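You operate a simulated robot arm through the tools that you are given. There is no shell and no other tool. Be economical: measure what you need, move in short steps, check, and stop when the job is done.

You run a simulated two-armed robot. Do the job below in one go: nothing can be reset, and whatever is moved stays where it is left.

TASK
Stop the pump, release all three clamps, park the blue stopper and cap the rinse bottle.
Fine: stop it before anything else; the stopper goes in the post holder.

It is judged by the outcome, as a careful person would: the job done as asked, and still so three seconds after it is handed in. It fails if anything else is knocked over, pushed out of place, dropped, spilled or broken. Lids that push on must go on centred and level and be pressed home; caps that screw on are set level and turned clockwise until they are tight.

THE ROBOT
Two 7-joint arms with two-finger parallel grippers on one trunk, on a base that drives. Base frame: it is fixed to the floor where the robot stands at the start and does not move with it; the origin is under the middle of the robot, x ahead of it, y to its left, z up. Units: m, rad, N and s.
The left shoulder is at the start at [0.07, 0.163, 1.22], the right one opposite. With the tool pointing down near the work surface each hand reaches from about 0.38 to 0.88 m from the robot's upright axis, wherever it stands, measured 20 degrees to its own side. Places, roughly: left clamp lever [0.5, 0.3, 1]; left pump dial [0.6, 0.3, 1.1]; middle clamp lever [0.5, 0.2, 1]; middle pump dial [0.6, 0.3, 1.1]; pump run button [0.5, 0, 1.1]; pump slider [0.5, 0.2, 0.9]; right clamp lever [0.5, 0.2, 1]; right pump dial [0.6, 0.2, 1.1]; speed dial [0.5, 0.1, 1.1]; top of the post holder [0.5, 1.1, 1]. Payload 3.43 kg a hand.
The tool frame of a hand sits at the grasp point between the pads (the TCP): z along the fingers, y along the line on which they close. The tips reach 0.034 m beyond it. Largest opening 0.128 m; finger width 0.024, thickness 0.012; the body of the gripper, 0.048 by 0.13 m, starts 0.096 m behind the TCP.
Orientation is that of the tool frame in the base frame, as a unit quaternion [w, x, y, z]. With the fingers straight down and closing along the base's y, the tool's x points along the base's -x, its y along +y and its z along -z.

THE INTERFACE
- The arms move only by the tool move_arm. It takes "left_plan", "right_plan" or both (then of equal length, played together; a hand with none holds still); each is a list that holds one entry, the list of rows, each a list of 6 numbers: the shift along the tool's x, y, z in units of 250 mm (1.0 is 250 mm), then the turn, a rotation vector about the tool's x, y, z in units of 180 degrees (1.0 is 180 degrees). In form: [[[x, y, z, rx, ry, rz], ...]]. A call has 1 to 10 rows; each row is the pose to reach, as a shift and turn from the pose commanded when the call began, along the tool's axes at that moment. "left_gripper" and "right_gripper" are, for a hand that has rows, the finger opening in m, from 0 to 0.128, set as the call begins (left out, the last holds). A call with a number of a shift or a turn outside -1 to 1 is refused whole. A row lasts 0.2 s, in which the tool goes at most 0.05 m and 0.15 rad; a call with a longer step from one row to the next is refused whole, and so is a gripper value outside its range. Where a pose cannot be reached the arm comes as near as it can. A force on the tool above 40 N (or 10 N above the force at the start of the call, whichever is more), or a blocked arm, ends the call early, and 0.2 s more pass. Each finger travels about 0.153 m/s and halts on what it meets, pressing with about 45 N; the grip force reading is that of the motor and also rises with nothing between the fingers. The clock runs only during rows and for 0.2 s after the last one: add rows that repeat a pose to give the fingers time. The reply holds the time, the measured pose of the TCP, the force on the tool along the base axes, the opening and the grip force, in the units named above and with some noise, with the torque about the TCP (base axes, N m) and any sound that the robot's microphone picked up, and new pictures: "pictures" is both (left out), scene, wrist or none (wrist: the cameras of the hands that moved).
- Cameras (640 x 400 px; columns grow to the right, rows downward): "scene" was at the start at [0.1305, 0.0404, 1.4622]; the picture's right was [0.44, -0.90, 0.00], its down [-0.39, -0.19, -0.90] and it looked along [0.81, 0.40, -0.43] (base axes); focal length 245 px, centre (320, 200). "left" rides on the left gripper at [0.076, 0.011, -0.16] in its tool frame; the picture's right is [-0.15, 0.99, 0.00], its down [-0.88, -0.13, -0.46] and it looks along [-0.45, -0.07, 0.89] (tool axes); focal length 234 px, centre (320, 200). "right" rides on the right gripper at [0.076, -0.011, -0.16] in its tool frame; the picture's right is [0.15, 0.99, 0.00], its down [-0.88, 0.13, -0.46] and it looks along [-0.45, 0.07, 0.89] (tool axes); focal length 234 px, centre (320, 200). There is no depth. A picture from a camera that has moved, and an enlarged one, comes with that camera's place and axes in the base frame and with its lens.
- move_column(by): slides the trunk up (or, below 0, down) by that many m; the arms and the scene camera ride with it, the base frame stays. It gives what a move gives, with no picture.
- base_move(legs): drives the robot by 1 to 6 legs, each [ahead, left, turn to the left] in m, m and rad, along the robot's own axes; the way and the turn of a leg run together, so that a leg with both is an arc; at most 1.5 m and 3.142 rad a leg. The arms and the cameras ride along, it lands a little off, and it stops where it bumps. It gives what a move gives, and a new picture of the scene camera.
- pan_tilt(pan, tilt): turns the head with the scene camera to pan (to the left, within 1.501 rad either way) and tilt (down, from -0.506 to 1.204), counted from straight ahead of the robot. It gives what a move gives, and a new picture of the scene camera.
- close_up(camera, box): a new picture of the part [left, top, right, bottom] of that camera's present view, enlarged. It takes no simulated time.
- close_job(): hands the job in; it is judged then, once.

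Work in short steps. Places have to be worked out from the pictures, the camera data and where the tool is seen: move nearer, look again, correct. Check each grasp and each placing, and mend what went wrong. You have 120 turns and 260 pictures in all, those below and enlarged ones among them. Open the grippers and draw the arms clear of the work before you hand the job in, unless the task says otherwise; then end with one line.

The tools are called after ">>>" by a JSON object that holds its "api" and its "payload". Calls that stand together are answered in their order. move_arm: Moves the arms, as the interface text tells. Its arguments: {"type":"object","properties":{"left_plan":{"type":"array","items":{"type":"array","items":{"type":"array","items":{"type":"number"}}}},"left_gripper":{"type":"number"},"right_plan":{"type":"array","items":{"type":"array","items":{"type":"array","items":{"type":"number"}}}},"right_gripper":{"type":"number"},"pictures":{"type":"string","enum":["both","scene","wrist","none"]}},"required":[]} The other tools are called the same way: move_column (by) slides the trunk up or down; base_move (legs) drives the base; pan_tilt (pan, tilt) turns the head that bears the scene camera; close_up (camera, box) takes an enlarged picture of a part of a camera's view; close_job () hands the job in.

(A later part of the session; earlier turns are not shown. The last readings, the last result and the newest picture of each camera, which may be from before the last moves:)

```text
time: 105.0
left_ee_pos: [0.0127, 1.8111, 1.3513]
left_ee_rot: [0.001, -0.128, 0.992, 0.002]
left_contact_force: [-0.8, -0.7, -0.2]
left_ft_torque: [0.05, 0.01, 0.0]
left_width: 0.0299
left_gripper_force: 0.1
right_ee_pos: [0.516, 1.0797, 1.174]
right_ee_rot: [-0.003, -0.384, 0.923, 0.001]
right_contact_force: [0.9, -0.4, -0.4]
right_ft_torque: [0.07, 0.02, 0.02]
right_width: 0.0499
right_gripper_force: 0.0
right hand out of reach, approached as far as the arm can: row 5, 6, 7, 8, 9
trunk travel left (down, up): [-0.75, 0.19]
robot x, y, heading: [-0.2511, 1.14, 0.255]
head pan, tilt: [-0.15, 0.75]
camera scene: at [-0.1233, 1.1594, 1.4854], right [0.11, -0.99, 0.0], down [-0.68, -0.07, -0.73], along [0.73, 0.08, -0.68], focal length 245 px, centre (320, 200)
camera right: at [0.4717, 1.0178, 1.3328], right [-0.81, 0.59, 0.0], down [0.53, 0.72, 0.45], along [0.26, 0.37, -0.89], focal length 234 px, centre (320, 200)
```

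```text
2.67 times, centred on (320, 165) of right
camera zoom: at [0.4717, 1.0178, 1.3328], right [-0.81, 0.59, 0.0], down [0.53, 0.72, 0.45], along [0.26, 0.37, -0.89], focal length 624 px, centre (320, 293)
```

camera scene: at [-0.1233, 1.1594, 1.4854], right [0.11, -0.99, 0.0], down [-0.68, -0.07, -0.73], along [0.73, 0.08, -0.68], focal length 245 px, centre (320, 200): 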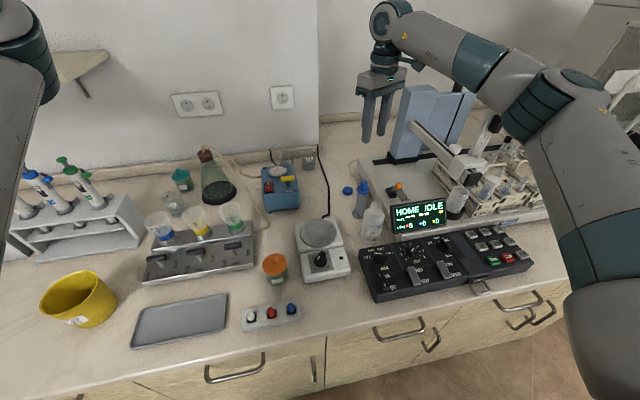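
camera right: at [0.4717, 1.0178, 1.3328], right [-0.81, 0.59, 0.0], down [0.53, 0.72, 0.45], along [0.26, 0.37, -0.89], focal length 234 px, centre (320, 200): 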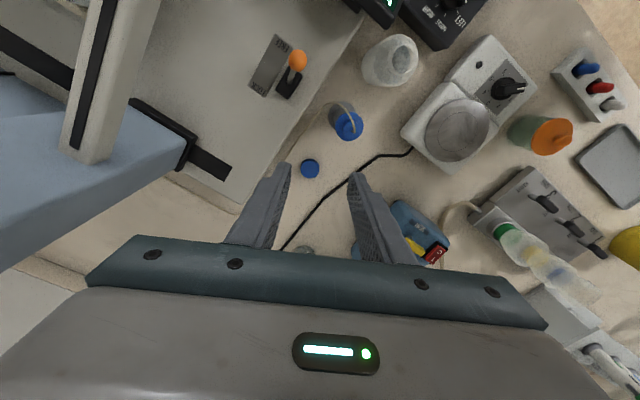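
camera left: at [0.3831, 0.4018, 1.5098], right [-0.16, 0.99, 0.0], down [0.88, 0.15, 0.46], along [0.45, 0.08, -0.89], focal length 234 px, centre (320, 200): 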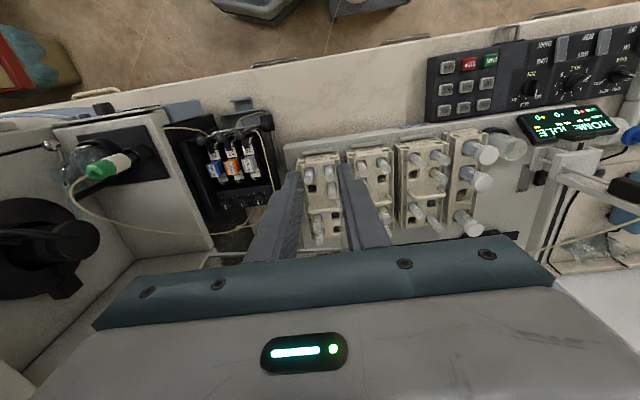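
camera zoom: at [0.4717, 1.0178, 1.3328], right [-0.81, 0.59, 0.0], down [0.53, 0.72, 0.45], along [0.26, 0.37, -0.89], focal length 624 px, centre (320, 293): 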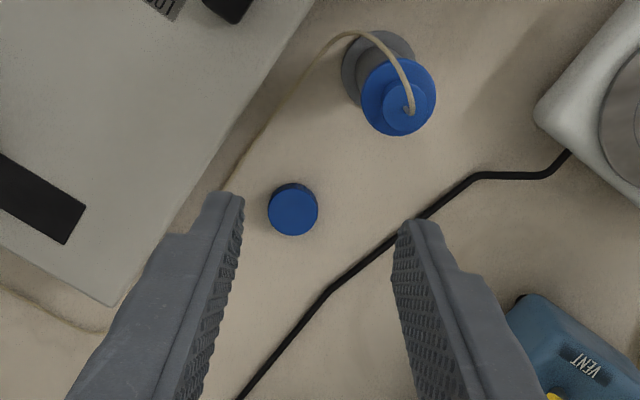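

At this distance the pre-rotation is out of reach; I rotate back and go above the cap with the earlier orientation.

>>> {"api": "move_arm", "payload": {"right_plan": [[[0, 0, 0, 0, 0, 0.045], [-0.05, 0, 0, 0, 0, 0.09], [-0.14, -0.004, 0, 0, 0, 0.135], [-0.24, -0.008, 0, 0, 0, 0.18], [-0.335, -0.012, 0.1, 0, 0, 0.18], [-0.335, -0.012, 0.25, 0, 0, 0.18], [-0.335, -0.012, 0.4, 0, 0, 0.18], [-0.335, -0.012, 0.4, 0, 0, 0.18]]], "right_gripper": 0.05, "pictures": "none"}}

>>> {"api": "close_up", "payload": {"camera": "right", "box": [220, 90, 420, 240]}}

>>> {"api": "close_up", "payload": {"camera": "scene", "box": [300, 130, 420, 240]}}

```text
time: 106.8
left_ee_pos: [0.0133, 1.8153, 1.3487]
left_ee_rot: [-0.001, -0.128, 0.992, 0.0]
left_contact_force: [-0.9, -0.3, 0.0]
left_ft_torque: [-0.01, 0.0, -0.01]
left_width: 0.0301
left_gripper_force: 0.0
right_ee_pos: [0.5788, 1.1396, 1.0741]
right_ee_rot: [-0.004, -0.112, 0.994, -0.003]
right_contact_force: [1.3, 0.2, -0.1]
right_ft_torque: [-0.01, -0.01, -0.01]
right_width: 0.0504
right_gripper_force: 0.0
trunk travel left (down, up): [-0.75, 0.19]
robot x, y, heading: [-0.2525, 1.1382, 0.256]
head pan, tilt: [-0.15, 0.75]
```

```text
2.67 times, centred on (320, 165) of right
camera zoom: at [0.5075, 1.1116, 1.2334], right [-0.36, 0.93, 0.0], down [0.83, 0.33, 0.45], along [0.42, 0.16, -0.89], focal length 624 px, centre (320, 293)
```

zoom: 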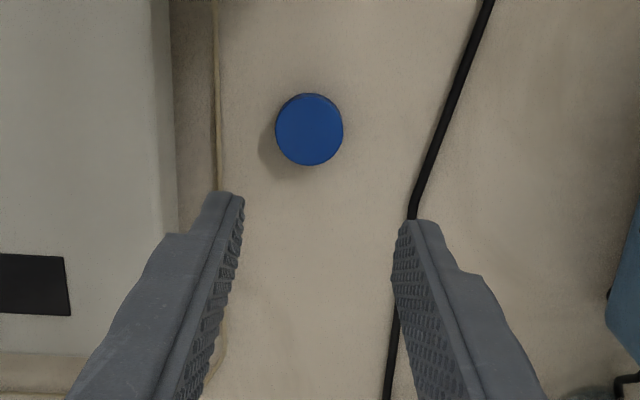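

```text
3.64 times, centred on (360, 185) of scene
camera zoom: at [-0.1225, 1.1638, 1.4853], right [0.11, -0.99, 0.0], down [-0.68, -0.07, -0.73], along [0.73, 0.08, -0.68], focal length 892 px, centre (174, 254)
```

zoom: 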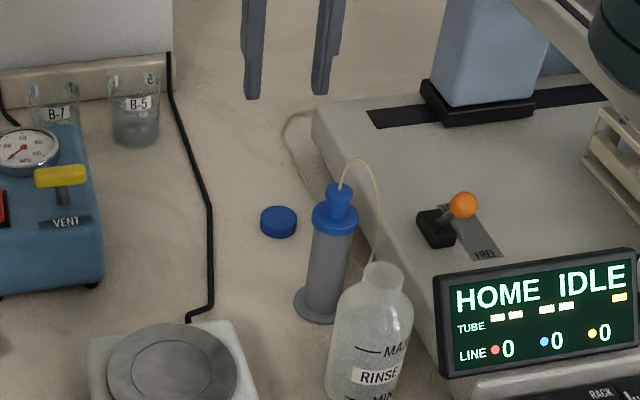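

Cap centre refined to (0.579, 1.134), top z≈0.890. I correct 5 mm and descend.

>>> {"api": "move_arm", "payload": {"right_plan": [[[0.005, -0.0215, 0.05, 0, 0, 0], [0.005, -0.0215, 0.2, 0, 0, 0], [0.005, -0.0215, 0.35, 0, 0, 0], [0.005, -0.0215, 0.5, 0, 0, 0], [0.005, -0.0215, 0.58, 0, 0, 0], [0.005, -0.0215, 0.58, 0, 0, 0]]], "right_gripper": 0.05, "pictures": "none"}}

>>> {"api": "close_up", "payload": {"camera": "right", "box": [240, 110, 400, 230]}}

>>> {"api": "close_up", "payload": {"camera": "scene", "box": [320, 150, 400, 230]}}

```text
time: 108.2
left_ee_pos: [0.0147, 1.8155, 1.3489]
left_ee_rot: [0.0, -0.128, 0.992, 0.001]
left_contact_force: [0.1, -0.6, -0.3]
left_ft_torque: [0.03, -0.02, 0.0]
left_width: 0.03
left_gripper_force: 0.0
right_ee_pos: [0.5782, 1.1325, 0.9284]
right_ee_rot: [-0.004, -0.112, 0.994, -0.001]
right_contact_force: [0.3, 0.0, -0.2]
right_ft_torque: [0.0, 0.01, -0.01]
right_width: 0.05
right_gripper_force: 0.1
trunk travel left (down, up): [-0.75, 0.19]
robot x, y, heading: [-0.2522, 1.1415, 0.254]
head pan, tilt: [-0.15, 0.75]
```

```text
3.33 times, centred on (320, 170) of right
camera zoom: at [0.5076, 1.1056, 1.0892], right [-0.36, 0.93, 0.0], down [0.83, 0.33, 0.45], along [0.42, 0.16, -0.89], focal length 781 px, centre (320, 300)
```

zoom: 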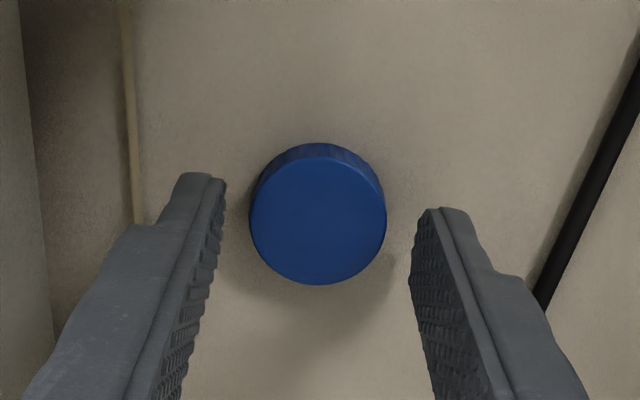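

```text
5.00 times, centred on (360, 190) of scene
camera zoom: at [-0.1223, 1.1629, 1.4853], right [0.11, -0.99, 0.0], down [-0.68, -0.07, -0.73], along [0.73, 0.08, -0.68], focal length 1226 px, centre (120, 250)
```

zoom: 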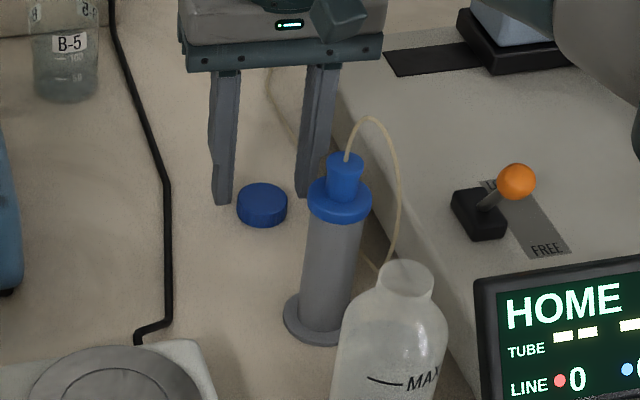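

Centred. Descend ~1.2 cm more and close on the cap.

>>> {"api": "move_arm", "payload": {"right_plan": [[[-0.004, 0.004, 0.025, 0, 0, 0], [-0.004, 0.004, 0.048, 0, 0, 0], [-0.004, 0.004, 0.048, 0, 0, 0]]], "pictures": "none"}}

>>> {"api": "move_arm", "payload": {"right_plan": [[[0, 0, 0, 0, 0, 0], [0, 0, 0, 0, 0, 0], [0, 0, 0, 0, 0, 0]]], "right_gripper": 0.03, "pictures": "none"}}

>>> {"api": "close_up", "payload": {"camera": "right", "box": [240, 110, 400, 230]}}

```text
time: 109.0
left_ee_pos: [0.0147, 1.8165, 1.3504]
left_ee_rot: [0.0, -0.128, 0.992, 0.001]
left_contact_force: [0.5, 0.1, -0.2]
left_ft_torque: [-0.01, -0.04, 0.0]
left_width: 0.0299
left_gripper_force: 0.0
right_ee_pos: [0.5777, 1.1352, 0.9165]
right_ee_rot: [-0.005, -0.112, 0.994, -0.001]
right_contact_force: [0.2, -0.2, -0.3]
right_ft_torque: [-0.01, -0.02, 0.04]
right_width: 0.0501
right_gripper_force: 0.1
trunk travel left (down, up): [-0.75, 0.19]
robot x, y, heading: [-0.2505, 1.1427, 0.255]
head pan, tilt: [-0.15, 0.75]
```

```text
time: 109.8
left_ee_pos: [0.0145, 1.8153, 1.349]
left_ee_rot: [-0.001, -0.128, 0.992, 0.001]
left_contact_force: [-0.2, 0.1, -0.1]
left_ft_torque: [0.0, 0.0, 0.0]
left_width: 0.0299
left_gripper_force: 0.0
right_ee_pos: [0.5777, 1.135, 0.9181]
right_ee_rot: [-0.004, -0.113, 0.994, -0.001]
right_contact_force: [0.0, 0.1, 0.0]
right_ft_torque: [0.02, 0.0, -0.01]
right_width: 0.0348
right_gripper_force: 45.1
trunk travel left (down, up): [-0.75, 0.19]
robot x, y, heading: [-0.25, 1.1406, 0.259]
head pan, tilt: [-0.15, 0.75]
```

```text
3.33 times, centred on (320, 170) of right
camera zoom: at [0.5071, 1.1076, 1.0769], right [-0.36, 0.93, 0.0], down [0.83, 0.33, 0.45], along [0.42, 0.16, -0.89], focal length 781 px, centre (320, 300)
```

zoom: 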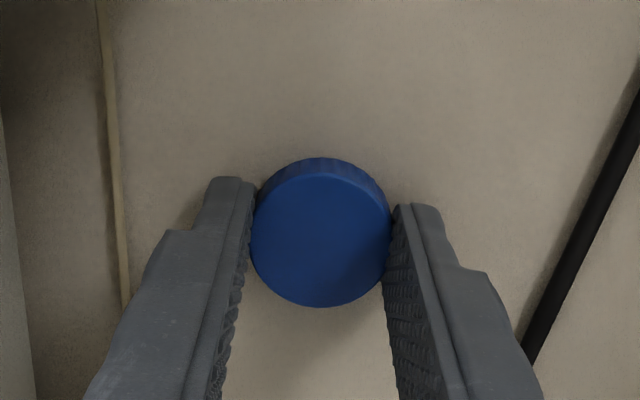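

Cap gripped (34.8 mm). Lift straight up.

>>> {"api": "move_arm", "payload": {"right_plan": [[[0, 0, -0.05, 0, 0, 0], [0, 0, -0.17, 0, 0, 0], [0, 0, -0.32, 0, 0, 0], [0, 0, -0.48, 0, 0, 0], [0, 0, -0.64, 0, 0, 0], [0, 0, -0.8, 0, 0, 0], [0, 0, -0.96, 0, 0, 0], [0, 0, -1.0, 0, 0, 0]]], "pictures": "none"}}

>>> {"api": "close_up", "payload": {"camera": "right", "box": [200, 60, 440, 240]}}

>>> {"api": "close_up", "payload": {"camera": "scene", "box": [320, 80, 440, 260]}}

```text
time: 111.6
left_ee_pos: [0.0151, 1.8167, 1.3495]
left_ee_rot: [-0.001, -0.128, 0.992, 0.001]
left_contact_force: [-0.2, 0.1, -0.1]
left_ft_torque: [0.0, 0.0, -0.01]
left_width: 0.03
left_gripper_force: 0.0
right_ee_pos: [0.5799, 1.136, 1.1668]
right_ee_rot: [-0.005, -0.113, 0.994, -0.002]
right_contact_force: [-0.1, 0.0, 0.2]
right_ft_torque: [-0.02, -0.02, -0.01]
right_width: 0.035
right_gripper_force: 44.8
trunk travel left (down, up): [-0.75, 0.19]
robot x, y, heading: [-0.2507, 1.1442, 0.259]
head pan, tilt: [-0.15, 0.75]
```

```text
2.22 times, centred on (320, 150) of right
camera zoom: at [0.5096, 1.1074, 1.3271], right [-0.36, 0.93, 0.0], down [0.83, 0.33, 0.45], along [0.42, 0.16, -0.89], focal length 520 px, centre (320, 311)
```

zoom: 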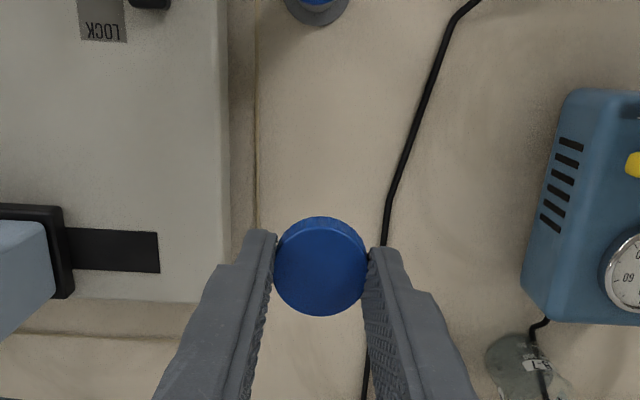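

```text
2.22 times, centred on (380, 170) of scene
camera zoom: at [-0.1219, 1.1631, 1.4852], right [0.11, -0.99, 0.0], down [-0.68, -0.07, -0.73], along [0.73, 0.08, -0.68], focal length 545 px, centre (187, 267)
```

zoom: 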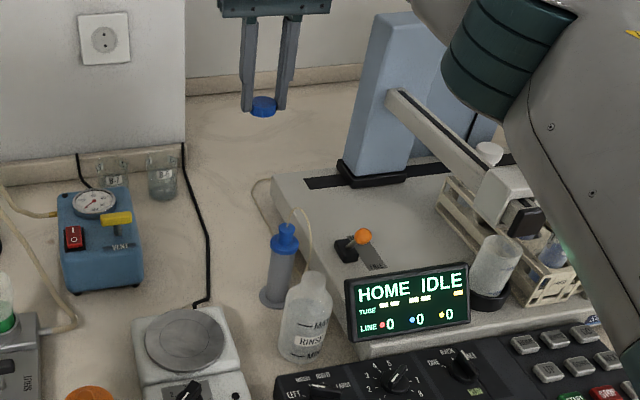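

Cap held level. I carry it above the bottle, pre-rotating the hand counter-clockwise for the tightening stroke.

>>> {"api": "move_arm", "payload": {"right_plan": [[[0.09, -0.01, 0, 0, 0, 0], [0.22, -0.025, -0.02, 0, 0, 0], [0.37, -0.045, -0.02, 0, 0, -0.04], [0.52, -0.065, -0.02, 0, 0, -0.08], [0.67, -0.083, -0.02, 0, 0, -0.12], [0.8, -0.1, -0.02, 0, 0, -0.16], [0.87, -0.107, 0, 0, 0, -0.2], [0.87, -0.107, 0, 0, 0, -0.2], [0.87, -0.107, 0, 0, 0, -0.2]]], "pictures": "none"}}

>>> {"api": "close_up", "payload": {"camera": "right", "box": [200, 60, 440, 240]}}

>>> {"api": "close_up", "payload": {"camera": "scene", "box": [320, 130, 430, 260]}}

```text
time: 113.6
left_ee_pos: [0.0148, 1.8159, 1.3485]
left_ee_rot: [0.0, -0.128, 0.992, 0.001]
left_contact_force: [0.0, -0.7, 0.8]
left_ft_torque: [0.03, 0.0, 0.02]
left_width: 0.0303
left_gripper_force: 0.0
right_ee_pos: [0.3743, 1.0609, 1.1681]
right_ee_rot: [-0.005, -0.414, 0.91, 0.0]
right_contact_force: [-0.4, 0.8, 0.1]
right_ft_torque: [-0.06, 0.01, 0.02]
right_width: 0.0345
right_gripper_force: 46.0
trunk travel left (down, up): [-0.75, 0.19]
robot x, y, heading: [-0.2556, 1.1416, 0.262]
head pan, tilt: [-0.15, 0.75]
```

```text
2.22 times, centred on (320, 150) of right
camera zoom: at [0.3329, 0.9968, 1.3284], right [-0.84, 0.54, 0.0], down [0.48, 0.75, 0.45], along [0.24, 0.38, -0.89], focal length 520 px, centre (320, 311)
```

zoom: 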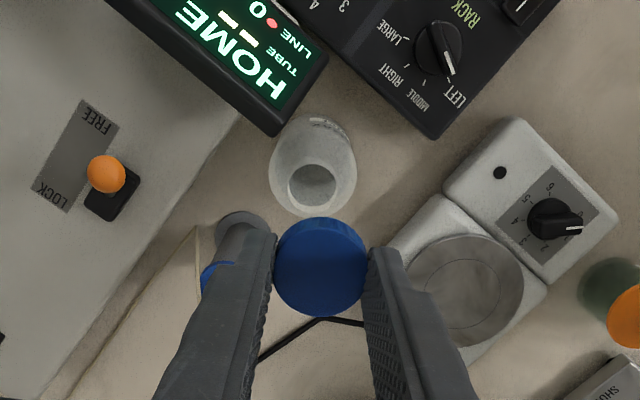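

```text
3.08 times, centred on (375, 195) of scene
camera zoom: at [-0.1221, 1.163, 1.4852], right [0.11, -0.99, 0.0], down [-0.68, -0.07, -0.73], along [0.73, 0.08, -0.68], focal length 754 px, centre (151, 215)
```

zoom: 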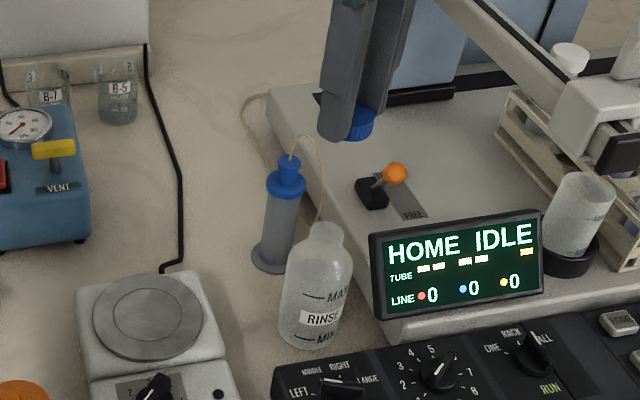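

Hand is now at about 49°. The cap looks ~4 mm off in y; I correct and descend to just above the neck for a closer check.

>>> {"api": "move_arm", "payload": {"right_plan": [[[0.012, -0.01, 0.04, 0, 0, 0], [0.012, -0.01, 0.14, 0, 0, 0], [0.012, -0.01, 0.25, 0, 0, 0], [0.012, -0.01, 0.35, 0, 0, 0], [0.012, -0.01, 0.35, 0, 0, 0]]], "pictures": "none"}}

>>> {"api": "close_up", "payload": {"camera": "right", "box": [260, 100, 380, 190]}}

>>> {"api": "close_up", "payload": {"camera": "scene", "box": [340, 160, 420, 240]}}

```text
time: 114.8
left_ee_pos: [0.0137, 1.8157, 1.349]
left_ee_rot: [0.0, -0.128, 0.992, 0.001]
left_contact_force: [0.0, -0.2, 0.0]
left_ft_torque: [-0.02, 0.0, 0.01]
left_width: 0.0298
left_gripper_force: 0.1
right_ee_pos: [0.3739, 1.0579, 1.0823]
right_ee_rot: [-0.005, -0.414, 0.91, 0.0]
right_contact_force: [0.0, -0.8, -0.1]
right_ft_torque: [-0.01, 0.0, 0.0]
right_width: 0.0345
right_gripper_force: 44.9
trunk travel left (down, up): [-0.75, 0.19]
robot x, y, heading: [-0.2492, 1.1404, 0.254]
head pan, tilt: [-0.15, 0.75]
```

```text
4.44 times, centred on (320, 145) of right
camera zoom: at [0.3331, 0.9938, 1.2414], right [-0.84, 0.54, 0.0], down [0.48, 0.75, 0.45], along [0.24, 0.38, -0.89], focal length 1041 px, centre (320, 444)
```

zoom: 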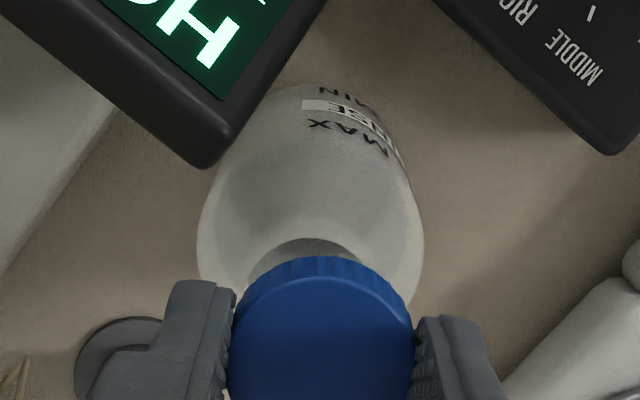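

```text
5.00 times, centred on (380, 200) of scene
camera zoom: at [-0.1223, 1.1631, 1.4853], right [0.11, -0.99, 0.0], down [-0.68, -0.07, -0.73], along [0.73, 0.08, -0.68], focal length 1226 px, centre (20, 200)
```

zoom: 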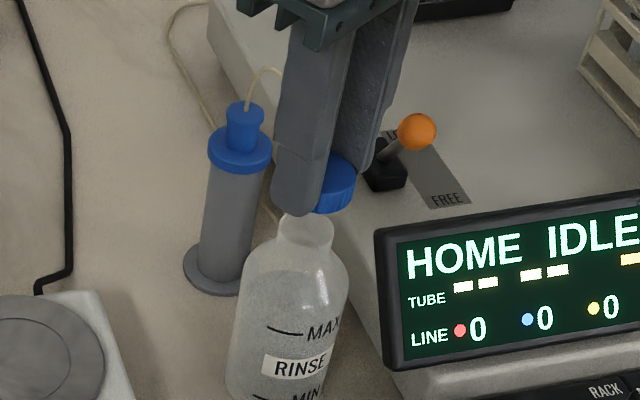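

Estimates of the offset disagree by a few mm at this angle. I rotate back to 13° for an unobstructed second look at cap versus neck.

>>> {"api": "move_arm", "payload": {"right_plan": [[[0, 0, 0, 0, 0, 0.04], [0, 0, 0, 0, 0, 0.08], [0, 0, 0, 0, 0, 0.12], [0, 0, 0, 0, 0, 0.16], [0, 0, 0, 0, 0, 0.2], [0, 0, 0, 0, 0, 0.2], [0, 0, 0, 0, 0, 0.2]]], "pictures": "none"}}

>>> {"api": "close_up", "payload": {"camera": "right", "box": [260, 100, 380, 190]}}

>>> {"api": "close_up", "payload": {"camera": "scene", "box": [345, 170, 405, 230]}}

```text
time: 116.4
left_ee_pos: [0.0152, 1.816, 1.3497]
left_ee_rot: [0.0, -0.128, 0.992, 0.001]
left_contact_force: [0.4, -0.3, -0.8]
left_ft_torque: [-0.02, -0.03, 0.0]
left_width: 0.03
left_gripper_force: 0.0
right_ee_pos: [0.3743, 1.0578, 1.082]
right_ee_rot: [-0.005, -0.112, 0.994, -0.001]
right_contact_force: [-0.3, 0.1, -0.3]
right_ft_torque: [0.01, 0.05, 0.03]
right_width: 0.0348
right_gripper_force: 45.2
trunk travel left (down, up): [-0.75, 0.19]
robot x, y, heading: [-0.2519, 1.1401, 0.26]
head pan, tilt: [-0.15, 0.75]
```

```text
4.44 times, centred on (320, 145) of right
camera zoom: at [0.3033, 1.0295, 1.2411], right [-0.36, 0.93, 0.0], down [0.83, 0.33, 0.45], along [0.42, 0.16, -0.89], focal length 1041 px, centre (320, 444)
```

zoom: 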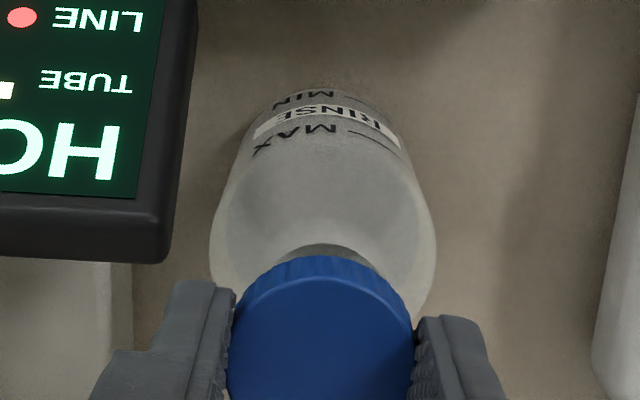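

```text
6.67 times, centred on (375, 200) of scene
camera zoom: at [-0.122, 1.163, 1.4852], right [0.11, -0.99, 0.0], down [-0.68, -0.07, -0.73], along [0.73, 0.08, -0.68], focal length 1635 px, centre (-47, 200)
```

zoom: 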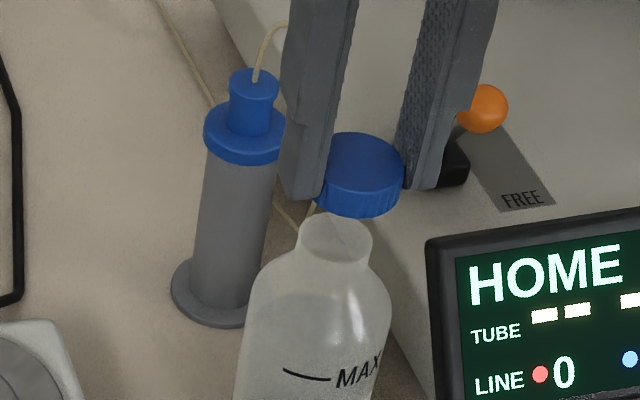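

Clear views now: the cap sits about 5–6 mm short in x and 5–6 mm right of the neck. I correct by (+5, +5) mm and lower 1.4 cm for another look.

>>> {"api": "move_arm", "payload": {"right_plan": [[[-0.012, 0.0075, 0.0, 0, 0, 0], [-0.024, 0.015, 0.02, 0, 0, 0], [-0.024, 0.015, 0.05, 0, 0, 0], [-0.024, 0.015, 0.05, 0, 0, 0], [-0.024, 0.015, 0.05, 0, 0, 0]]], "pictures": "none"}}

>>> {"api": "close_up", "payload": {"camera": "right", "box": [270, 100, 370, 170]}}

>>> {"api": "close_up", "payload": {"camera": "scene", "box": [345, 170, 405, 230]}}

```text
time: 117.6
left_ee_pos: [0.0158, 1.8149, 1.3499]
left_ee_rot: [0.0, -0.128, 0.992, 0.001]
left_contact_force: [-0.3, 0.2, -0.2]
left_ft_torque: [0.0, -0.01, 0.0]
left_width: 0.03
left_gripper_force: 0.1
right_ee_pos: [0.3768, 1.0621, 1.0672]
right_ee_rot: [-0.003, -0.113, 0.994, -0.001]
right_contact_force: [0.6, 0.7, 0.5]
right_ft_torque: [0.0, -0.01, 0.01]
right_width: 0.0344
right_gripper_force: 45.0
trunk travel left (down, up): [-0.75, 0.19]
robot x, y, heading: [-0.2506, 1.1382, 0.261]
head pan, tilt: [-0.15, 0.75]
```

```text
5.71 times, centred on (320, 135) of right
camera zoom: at [0.3071, 1.034, 1.2281], right [-0.36, 0.93, 0.0], down [0.83, 0.33, 0.45], along [0.42, 0.16, -0.89], focal length 1338 px, centre (320, 571)
```

zoom: 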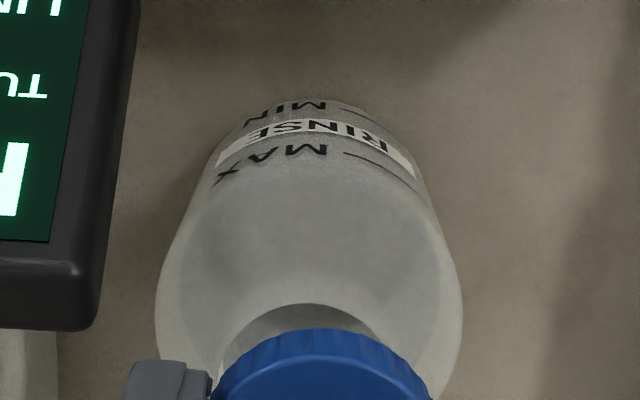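

```text
6.67 times, centred on (375, 200) of scene
camera zoom: at [-0.122, 1.1631, 1.4852], right [0.11, -0.99, 0.0], down [-0.68, -0.07, -0.73], along [0.73, 0.08, -0.68], focal length 1635 px, centre (-47, 200)
```

zoom: 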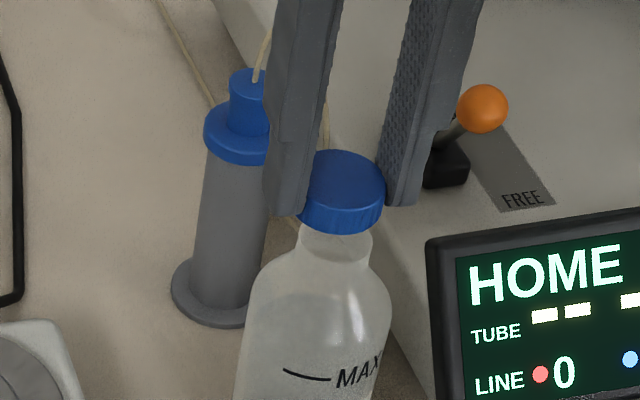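

In y the cap now looks aligned within ~1 mm (scene view). I rotate back to the stroke-start angle (49°), which also gives the x alignment.

>>> {"api": "move_arm", "payload": {"right_plan": [[[0, 0, 0, 0, 0, -0.04], [0, 0, 0, 0, 0, -0.08], [0, 0, 0, 0, 0, -0.12], [0, 0, 0, 0, 0, -0.16], [0, 0, 0, 0, 0, -0.2], [0, 0, 0, 0, 0, -0.2], [0, 0, 0, 0, 0, -0.2]]], "pictures": "none"}}

>>> {"api": "close_up", "payload": {"camera": "right", "box": [270, 100, 370, 170]}}

>>> {"api": "close_up", "payload": {"camera": "scene", "box": [345, 170, 405, 230]}}

```text
time: 119.2
left_ee_pos: [0.014, 1.8157, 1.3493]
left_ee_rot: [0.0, -0.128, 0.992, 0.001]
left_contact_force: [-0.4, -0.8, -0.1]
left_ft_torque: [-0.01, 0.0, -0.01]
left_width: 0.0301
left_gripper_force: 0.1
right_ee_pos: [0.3779, 1.0617, 1.0681]
right_ee_rot: [-0.005, -0.414, 0.91, 0.0]
right_contact_force: [0.3, -0.1, -0.5]
right_ft_torque: [0.0, 0.01, 0.05]
right_width: 0.0349
right_gripper_force: 44.5
trunk travel left (down, up): [-0.75, 0.19]
robot x, y, heading: [-0.2547, 1.1408, 0.259]
head pan, tilt: [-0.15, 0.75]
```

```text
5.71 times, centred on (320, 135) of right
camera zoom: at [0.3371, 0.9978, 1.2279], right [-0.84, 0.54, 0.0], down [0.48, 0.75, 0.45], along [0.24, 0.38, -0.89], focal length 1338 px, centre (320, 571)
```

zoom: 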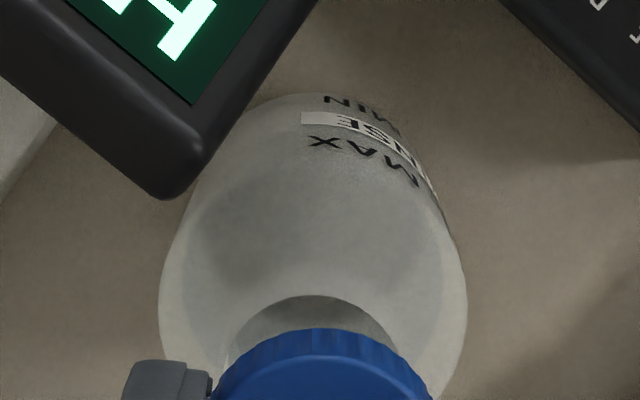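

```text
6.67 times, centred on (375, 200) of scene
camera zoom: at [-0.122, 1.163, 1.4852], right [0.11, -0.99, 0.0], down [-0.68, -0.07, -0.73], along [0.73, 0.08, -0.68], focal length 1635 px, centre (-47, 200)
```

zoom: 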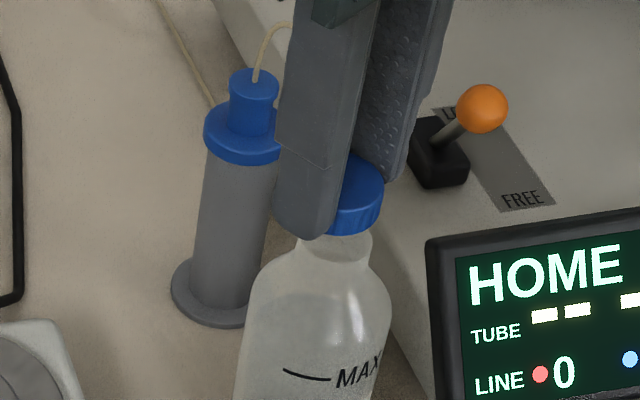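

Remaining offset is ~1–2 mm; I trim 1.6 mm in y and lower gently onto the neck.

>>> {"api": "move_arm", "payload": {"right_plan": [[[0.005, -0.004, 0.0, 0, 0, 0], [0.005, -0.004, 0.012, 0, 0, 0], [0.005, -0.004, 0.024, 0, 0, 0], [0.005, -0.004, 0.036, 0, 0, 0], [0.005, -0.004, 0.044, 0, 0, 0], [0.005, -0.004, 0.05, 0, 0, 0]]], "pictures": "none"}}

>>> {"api": "close_up", "payload": {"camera": "scene", "box": [345, 170, 405, 230]}}

```text
time: 120.6
left_ee_pos: [0.0149, 1.815, 1.3494]
left_ee_rot: [0.0, -0.129, 0.992, 0.001]
left_contact_force: [0.2, 0.1, 0.0]
left_ft_torque: [-0.02, 0.01, -0.04]
left_width: 0.0302
left_gripper_force: 0.1
right_ee_pos: [0.3785, 1.061, 1.0555]
right_ee_rot: [-0.005, -0.414, 0.91, 0.0]
right_contact_force: [-0.4, -0.5, -0.1]
right_ft_torque: [0.02, -0.01, 0.02]
right_width: 0.0344
right_gripper_force: 45.6
trunk travel left (down, up): [-0.75, 0.19]
robot x, y, heading: [-0.2526, 1.1429, 0.261]
head pan, tilt: [-0.15, 0.75]
```

```text
6.67 times, centred on (375, 200) of scene
camera zoom: at [-0.1221, 1.163, 1.4852], right [0.11, -0.99, 0.0], down [-0.68, -0.07, -0.73], along [0.73, 0.08, -0.68], focal length 1635 px, centre (-47, 200)
```

zoom: 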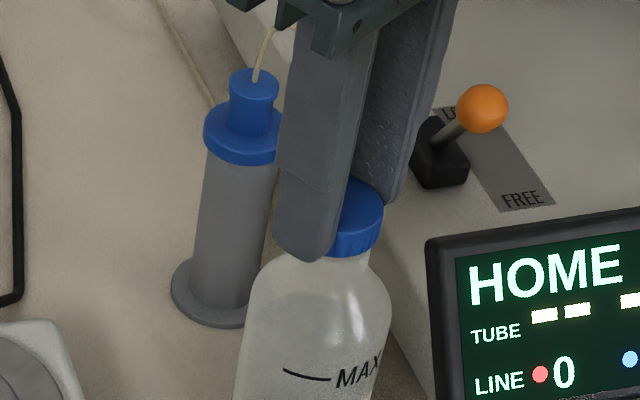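

No contact yet, cap just about at the rim. Continue lowering gently.

>>> {"api": "move_arm", "payload": {"right_plan": [[[0, 0, 0.008, 0, 0, 0], [0, 0, 0.016, 0, 0, 0], [0, 0, 0.024, 0, 0, 0], [0, 0, 0.03, 0, 0, 0]]], "pictures": "none"}}

>>> {"api": "close_up", "payload": {"camera": "scene", "box": [345, 170, 405, 230]}}

>>> {"api": "close_up", "payload": {"camera": "right", "box": [270, 100, 370, 170]}}

```text
time: 121.6
left_ee_pos: [0.013, 1.8156, 1.35]
left_ee_rot: [0.001, -0.127, 0.992, 0.001]
left_contact_force: [-0.4, -0.6, 0.1]
left_ft_torque: [0.03, -0.01, 0.03]
left_width: 0.0302
left_gripper_force: 0.0
right_ee_pos: [0.3776, 1.0611, 1.0503]
right_ee_rot: [-0.002, -0.414, 0.91, -0.001]
right_contact_force: [0.1, -1.6, 14.3]
right_ft_torque: [-0.26, 0.14, 0.0]
right_width: 0.0345
right_gripper_force: 45.3
trunk travel left (down, up): [-0.75, 0.19]
robot x, y, heading: [-0.2502, 1.1411, 0.259]
head pan, tilt: [-0.15, 0.75]
```

```text
6.67 times, centred on (375, 200) of scene
camera zoom: at [-0.1237, 1.163, 1.4857], right [0.11, -0.99, 0.0], down [-0.68, -0.07, -0.73], along [0.73, 0.08, -0.68], focal length 1635 px, centre (-47, 200)
```

zoom: 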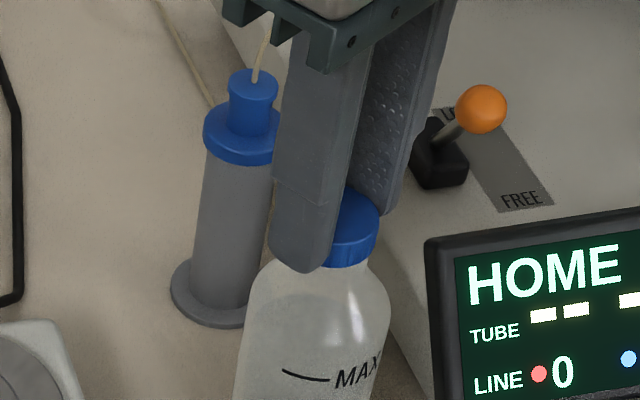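

```text
5.71 times, centred on (320, 135) of right
camera zoom: at [0.3355, 0.9965, 1.2102], right [-0.84, 0.54, 0.0], down [0.48, 0.75, 0.45], along [0.24, 0.38, -0.89], focal length 1338 px, centre (320, 571)
```

zoom: 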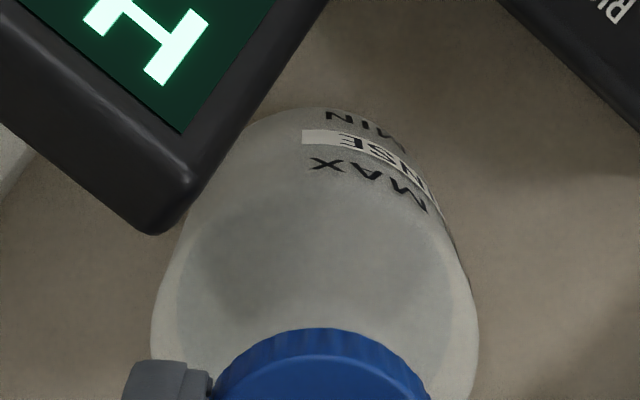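

Contact at 14 N with the cap over the neck (rim no longer visible). I turn clockwise with slight downward follow.

>>> {"api": "move_arm", "payload": {"right_plan": [[[0, 0, 0.0, 0, 0, 0.045], [0, 0, 0.001, 0, 0, 0.09], [0, 0, 0.002, 0, 0, 0.135], [0, 0, 0.003, 0, 0, 0.18], [0, 0, 0.004, 0, 0, 0.225], [0, 0, 0.005, 0, 0, 0.27], [0, 0, 0.006, 0, 0, 0.315], [0, 0, 0.007, 0, 0, 0.36], [0, 0, 0.008, 0, 0, 0.405], [0, 0, 0.009, 0, 0, 0.45]]], "pictures": "none"}}

>>> {"api": "close_up", "payload": {"camera": "scene", "box": [345, 170, 405, 230]}}

>>> {"api": "close_up", "payload": {"camera": "right", "box": [250, 80, 390, 180]}}

```text
time: 123.8
left_ee_pos: [0.016, 1.8148, 1.3495]
left_ee_rot: [-0.001, -0.128, 0.992, 0.001]
left_contact_force: [0.3, 0.2, 0.0]
left_ft_torque: [0.01, -0.03, 0.02]
left_width: 0.0301
left_gripper_force: 0.0
right_ee_pos: [0.3775, 1.0608, 1.0471]
right_ee_rot: [-0.002, 0.278, 0.961, -0.002]
right_contact_force: [0.7, -1.0, -0.4]
right_ft_torque: [-0.02, 0.0, -0.03]
right_width: 0.0345
right_gripper_force: 44.9
trunk travel left (down, up): [-0.75, 0.19]
robot x, y, heading: [-0.2531, 1.1411, 0.261]
head pan, tilt: [-0.15, 0.75]
```

```text
6.67 times, centred on (375, 200) of scene
camera zoom: at [-0.122, 1.163, 1.4852], right [0.11, -0.99, 0.0], down [-0.68, -0.07, -0.73], along [0.73, 0.08, -0.68], focal length 1635 px, centre (-47, 200)
```

zoom: 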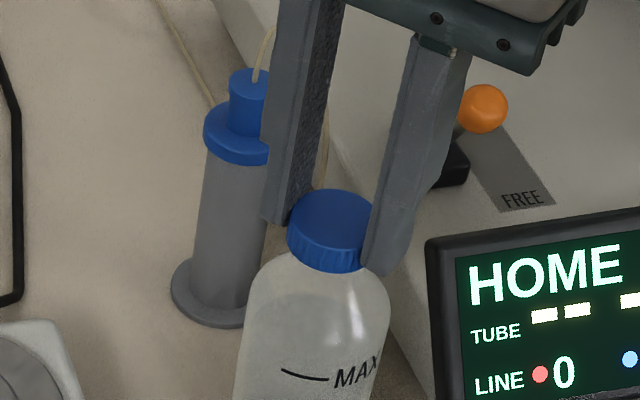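

```text
4.00 times, centred on (320, 130) of right
camera zoom: at [0.3082, 1.0916, 1.2062], right [0.4, 0.92, -0.01], down [0.82, -0.36, 0.45], along [0.41, -0.19, -0.89], focal length 937 px, centre (320, 480)
```

zoom: 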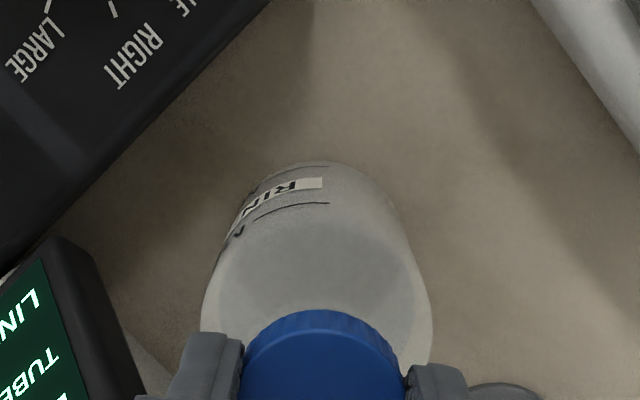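

Turned 81°, the cap advanced down and the bottle did not rotate. Continue clockwise.

>>> {"api": "move_arm", "payload": {"right_plan": [[[0, 0, 0.001, 0, 0, 0.045], [0, 0, 0.002, 0, 0, 0.09], [0, 0, 0.003, 0, 0, 0.135], [0, 0, 0.004, 0, 0, 0.18], [0, 0, 0.005, 0, 0, 0.225], [0, 0, 0.006, 0, 0, 0.27], [0, 0, 0.007, 0, 0, 0.315], [0, 0, 0.008, 0, 0, 0.36], [0, 0, 0.009, 0, 0, 0.4]]], "pictures": "none"}}

>>> {"api": "close_up", "payload": {"camera": "scene", "box": [345, 170, 405, 230]}}

```text
time: 125.8
left_ee_pos: [0.0149, 1.8156, 1.3495]
left_ee_rot: [0.0, -0.128, 0.992, 0.0]
left_contact_force: [0.6, -0.7, -0.1]
left_ft_torque: [0.0, -0.02, 0.04]
left_width: 0.0302
left_gripper_force: 0.0
right_ee_pos: [0.3772, 1.0607, 1.0446]
right_ee_rot: [0.001, 0.789, 0.614, -0.004]
right_contact_force: [-0.1, 0.8, -0.7]
right_ft_torque: [0.01, 0.01, 0.0]
right_width: 0.0343
right_gripper_force: 45.0
trunk travel left (down, up): [-0.75, 0.19]
robot x, y, heading: [-0.25, 1.1379, 0.258]
head pan, tilt: [-0.15, 0.75]
```

```text
6.67 times, centred on (375, 200) of scene
camera zoom: at [-0.122, 1.163, 1.4852], right [0.11, -0.99, 0.0], down [-0.68, -0.07, -0.73], along [0.73, 0.08, -0.68], focal length 1635 px, centre (-47, 200)
```

zoom: 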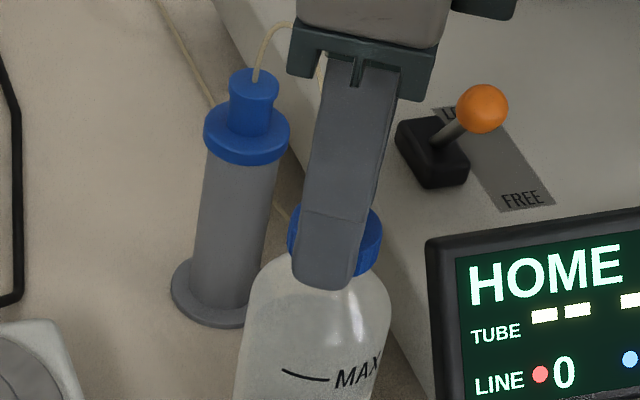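

Still turning freely at -104°. Continue clockwise as far as the wrist allows.

>>> {"api": "move_arm", "payload": {"right_plan": [[[0, 0, 0.001, 0, 0, 0.045], [0, 0, 0.002, 0, 0, 0.09], [0, 0, 0.003, 0, 0, 0.135], [0, 0, 0.004, 0, 0, 0.18], [0, 0, 0.005, 0, 0, 0.225], [0, 0, 0.006, 0, 0, 0.27], [0, 0, 0.007, 0, 0, 0.315]]], "pictures": "none"}}

>>> {"api": "close_up", "payload": {"camera": "scene", "box": [345, 170, 405, 230]}}

```text
time: 127.4
left_ee_pos: [0.0142, 1.8162, 1.3502]
left_ee_rot: [0.0, -0.128, 0.992, 0.001]
left_contact_force: [-0.1, 0.7, 0.2]
left_ft_torque: [0.03, -0.01, 0.0]
left_width: 0.0302
left_gripper_force: 0.1
right_ee_pos: [0.3774, 1.0606, 1.0428]
right_ee_rot: [0.002, 0.986, 0.165, -0.005]
right_contact_force: [0.3, 0.7, 2.7]
right_ft_torque: [0.17, -0.01, 0.01]
right_width: 0.0342
right_gripper_force: 44.9
trunk travel left (down, up): [-0.75, 0.19]
robot x, y, heading: [-0.2499, 1.1407, 0.26]
head pan, tilt: [-0.15, 0.75]
```

```text
6.67 times, centred on (375, 200) of scene
camera zoom: at [-0.1224, 1.1632, 1.4853], right [0.11, -0.99, 0.0], down [-0.68, -0.07, -0.73], along [0.73, 0.08, -0.68], focal length 1635 px, centre (-47, 200)
```

zoom: 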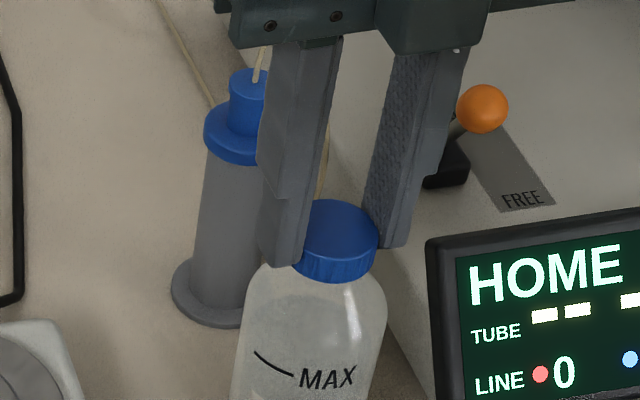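

The bottle itself began turning with the cap — so the cap is tight; it is level and fully down. One firm finish: press down lightly and turn a few degrees more, reading the torque.

>>> {"api": "move_arm", "payload": {"right_plan": [[[0, 0, 0.006, 0, 0, 0], [0, 0, 0.01, 0, 0, 0], [0, 0, 0.01, 0, 0, 0.03], [0, 0, 0.01, 0, 0, 0.06]]], "pictures": "none"}}

>>> {"api": "close_up", "payload": {"camera": "scene", "box": [345, 170, 405, 230]}}

```text
time: 128.4
left_ee_pos: [0.0123, 1.8151, 1.3488]
left_ee_rot: [0.0, -0.128, 0.992, 0.001]
left_contact_force: [-0.2, -0.1, 0.8]
left_ft_torque: [-0.01, 0.0, 0.01]
left_width: 0.0299
left_gripper_force: 0.0
right_ee_pos: [0.377, 1.0592, 1.0424]
right_ee_rot: [0.002, 0.997, 0.072, -0.003]
right_contact_force: [1.0, 0.6, 13.4]
right_ft_torque: [0.02, -0.37, -0.01]
right_width: 0.0343
right_gripper_force: 44.7
trunk travel left (down, up): [-0.75, 0.19]
robot x, y, heading: [-0.2513, 1.1404, 0.258]
head pan, tilt: [-0.15, 0.75]
```

```text
6.67 times, centred on (375, 200) of scene
camera zoom: at [-0.1236, 1.1633, 1.4855], right [0.11, -0.99, 0.0], down [-0.68, -0.07, -0.73], along [0.73, 0.08, -0.68], focal length 1635 px, centre (-47, 200)
```

zoom: 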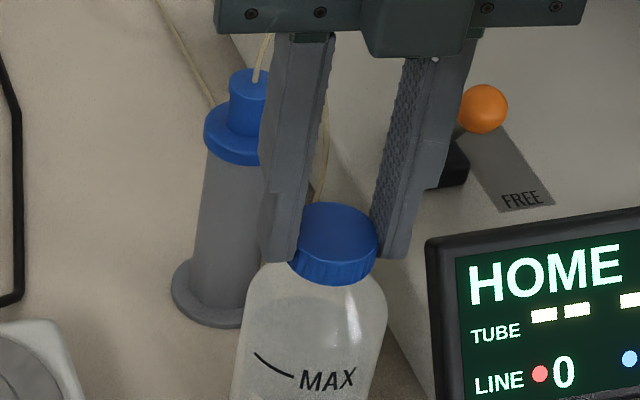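

The label stayed put while the hand turned 11° with light pressing, so there may be more thread left. I keep turning with the same press as far as the wrist goes.

>>> {"api": "move_arm", "payload": {"right_plan": [[[0, 0, 0.001, 0, 0, 0.04], [0, 0, 0.002, 0, 0, 0.08], [0, 0, 0.003, 0, 0, 0.12], [0, 0, 0.004, 0, 0, 0.16], [0, 0, 0.005, 0, 0, 0.2]]], "pictures": "none"}}

>>> {"api": "close_up", "payload": {"camera": "scene", "box": [345, 170, 405, 230]}}

```text
time: 129.6
left_ee_pos: [0.0122, 1.815, 1.3504]
left_ee_rot: [0.001, -0.128, 0.992, 0.001]
left_contact_force: [0.8, 0.5, -0.6]
left_ft_torque: [-0.02, -0.02, -0.01]
left_width: 0.03
left_gripper_force: 0.1
right_ee_pos: [0.3759, 1.0604, 1.0412]
right_ee_rot: [0.002, 0.971, -0.24, -0.001]
right_contact_force: [2.4, -2.5, 26.0]
right_ft_torque: [-0.18, -0.26, -0.04]
right_width: 0.0344
right_gripper_force: 44.7
trunk travel left (down, up): [-0.75, 0.19]
robot x, y, heading: [-0.2505, 1.1443, 0.258]
head pan, tilt: [-0.15, 0.75]
```

```text
6.67 times, centred on (375, 200) of scene
camera zoom: at [-0.125, 1.163, 1.4856], right [0.11, -0.99, 0.0], down [-0.68, -0.07, -0.73], along [0.73, 0.08, -0.68], focal length 1635 px, centre (-47, 200)
```

zoom: 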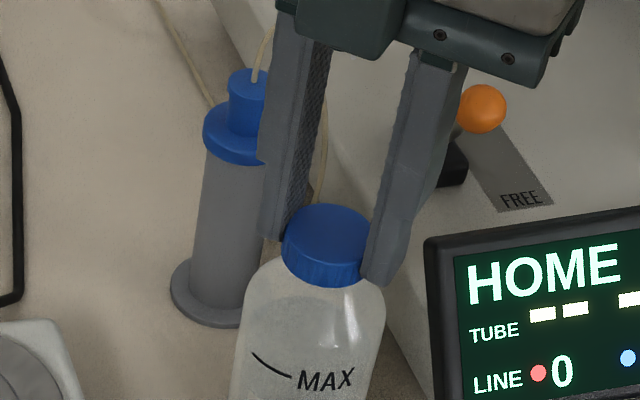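

The cap still turns with little torque, so thread remains. Keep turning clockwise with constant height.

>>> {"api": "move_arm", "payload": {"right_plan": [[[0, 0, 0.0, 0, 0, 0.045], [0, 0, 0.0, 0, 0, 0.09], [0, 0, 0.0, 0, 0, 0.135], [0, 0, 0.001, 0, 0, 0.18], [0, 0, 0.002, 0, 0, 0.225], [0, 0, 0.003, 0, 0, 0.27], [0, 0, 0.003, 0, 0, 0.315]]], "pictures": "none"}}

>>> {"api": "close_up", "payload": {"camera": "scene", "box": [345, 170, 405, 230]}}

```text
time: 131.2
left_ee_pos: [0.0117, 1.8154, 1.3507]
left_ee_rot: [0.0, -0.128, 0.992, 0.0]
left_contact_force: [0.3, 0.5, 0.3]
left_ft_torque: [0.01, -0.02, -0.01]
left_width: 0.0301
left_gripper_force: 0.1
right_ee_pos: [0.3757, 1.0605, 1.04]
right_ee_rot: [0.004, 0.741, -0.672, -0.001]
right_contact_force: [-2.1, -1.5, 26.4]
right_ft_torque: [0.01, 0.09, -0.01]
right_width: 0.0342
right_gripper_force: 44.7
trunk travel left (down, up): [-0.75, 0.19]
robot x, y, heading: [-0.2495, 1.1418, 0.262]
head pan, tilt: [-0.15, 0.75]
```

```text
6.67 times, centred on (375, 200) of scene
camera zoom: at [-0.1256, 1.1631, 1.4856], right [0.11, -0.99, 0.0], down [-0.68, -0.07, -0.73], along [0.73, 0.08, -0.68], focal length 1635 px, centre (-47, 200)
```

zoom: 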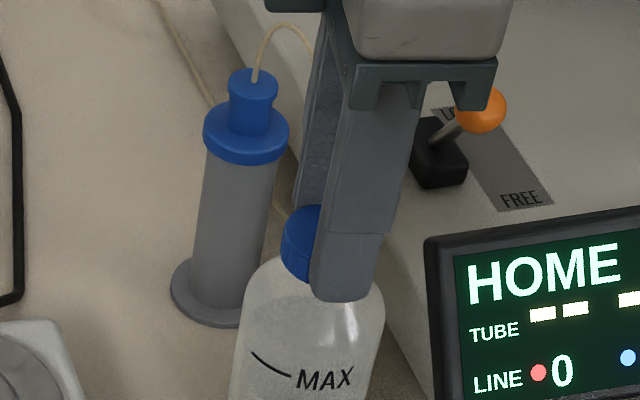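

Still advancing, bottle steady. Continue.

>>> {"api": "move_arm", "payload": {"right_plan": [[[0, 0, 0.0, 0, 0, 0.045], [0, 0, 0.0, 0, 0, 0.09], [0, 0, 0.001, 0, 0, 0.135], [0, 0, 0.001, 0, 0, 0.18], [0, 0, 0.002, 0, 0, 0.225], [0, 0, 0.002, 0, 0, 0.27], [0, 0, 0.003, 0, 0, 0.315], [0, 0, 0.003, 0, 0, 0.36]]], "pictures": "none"}}

>>> {"api": "close_up", "payload": {"camera": "scene", "box": [345, 170, 405, 230]}}

```text
time: 131.8
left_ee_pos: [0.0133, 1.8158, 1.3507]
left_ee_rot: [0.002, -0.128, 0.992, 0.001]
left_contact_force: [0.5, -0.2, 0.1]
left_ft_torque: [0.02, 0.09, 0.02]
left_width: 0.03
left_gripper_force: 0.0
right_ee_pos: [0.384, 1.0591, 1.0394]
right_ee_rot: [0.001, -0.638, 0.77, 0.003]
right_contact_force: [-8.4, -1.4, 23.9]
right_ft_torque: [-0.2, 0.92, -0.01]
right_width: 0.0344
right_gripper_force: 44.7
right hand out of reach, approached as far as the arm can: row 2, 3
trunk travel left (down, up): [-0.75, 0.19]
robot x, y, heading: [-0.2514, 1.1431, 0.262]
head pan, tilt: [-0.15, 0.75]
stopped in row 3 (right hand): the force on the tool passed its limit at 46 N (the readings are from after the stop); the commanded pose is now the measured one
```

```text
6.67 times, centred on (375, 200) of scene
camera zoom: at [-0.1249, 1.1632, 1.4853], right [0.11, -0.99, 0.0], down [-0.68, -0.07, -0.73], along [0.73, 0.08, -0.68], focal length 1635 px, centre (-47, 200)
```

zoom: 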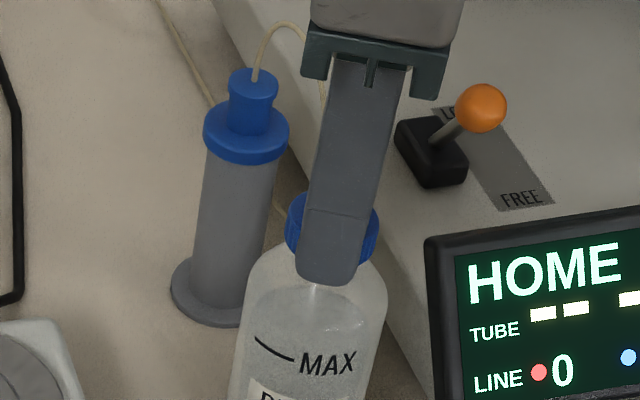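

The wrist limit is reached and the hand pushed the bottle a little forward. I relieve the pressure and open.

>>> {"api": "move_arm", "payload": {"right_plan": [[[0, 0.01, -0.006, 0, 0, 0], [0, 0.02, -0.01, 0, 0, 0], [0, 0.02, -0.01, 0, 0, 0]]], "pictures": "none"}}

>>> {"api": "close_up", "payload": {"camera": "scene", "box": [335, 165, 415, 255]}}

```text
time: 132.6
left_ee_pos: [0.0115, 1.8152, 1.351]
left_ee_rot: [0.001, -0.128, 0.992, 0.0]
left_contact_force: [-0.3, -0.4, -1.0]
left_ft_torque: [0.02, -0.01, 0.03]
left_width: 0.03
left_gripper_force: 0.0
right_ee_pos: [0.3832, 1.0593, 1.0397]
right_ee_rot: [-0.001, -0.639, 0.77, 0.004]
right_contact_force: [-1.0, -0.1, 18.7]
right_ft_torque: [-0.12, -0.17, -0.04]
right_width: 0.0344
right_gripper_force: 45.0
right hand out of reach, approached as far as the arm can: row 2, 3
trunk travel left (down, up): [-0.75, 0.19]
robot x, y, heading: [-0.2492, 1.142, 0.257]
head pan, tilt: [-0.15, 0.75]
```

```text
4.44 times, centred on (375, 210) of scene
camera zoom: at [-0.1246, 1.1634, 1.4855], right [0.11, -0.99, 0.0], down [-0.68, -0.07, -0.73], along [0.73, 0.08, -0.68], focal length 1090 px, centre (76, 156)
```

zoom: 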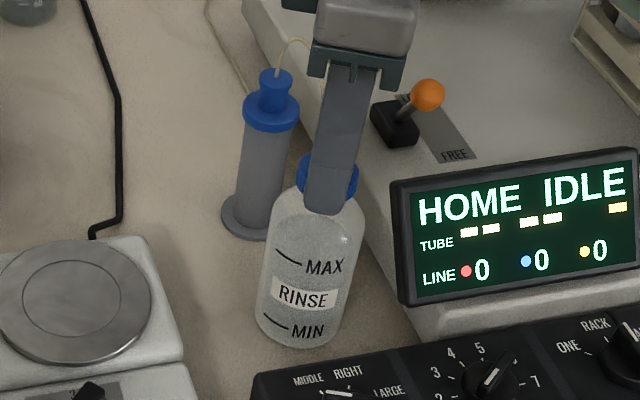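

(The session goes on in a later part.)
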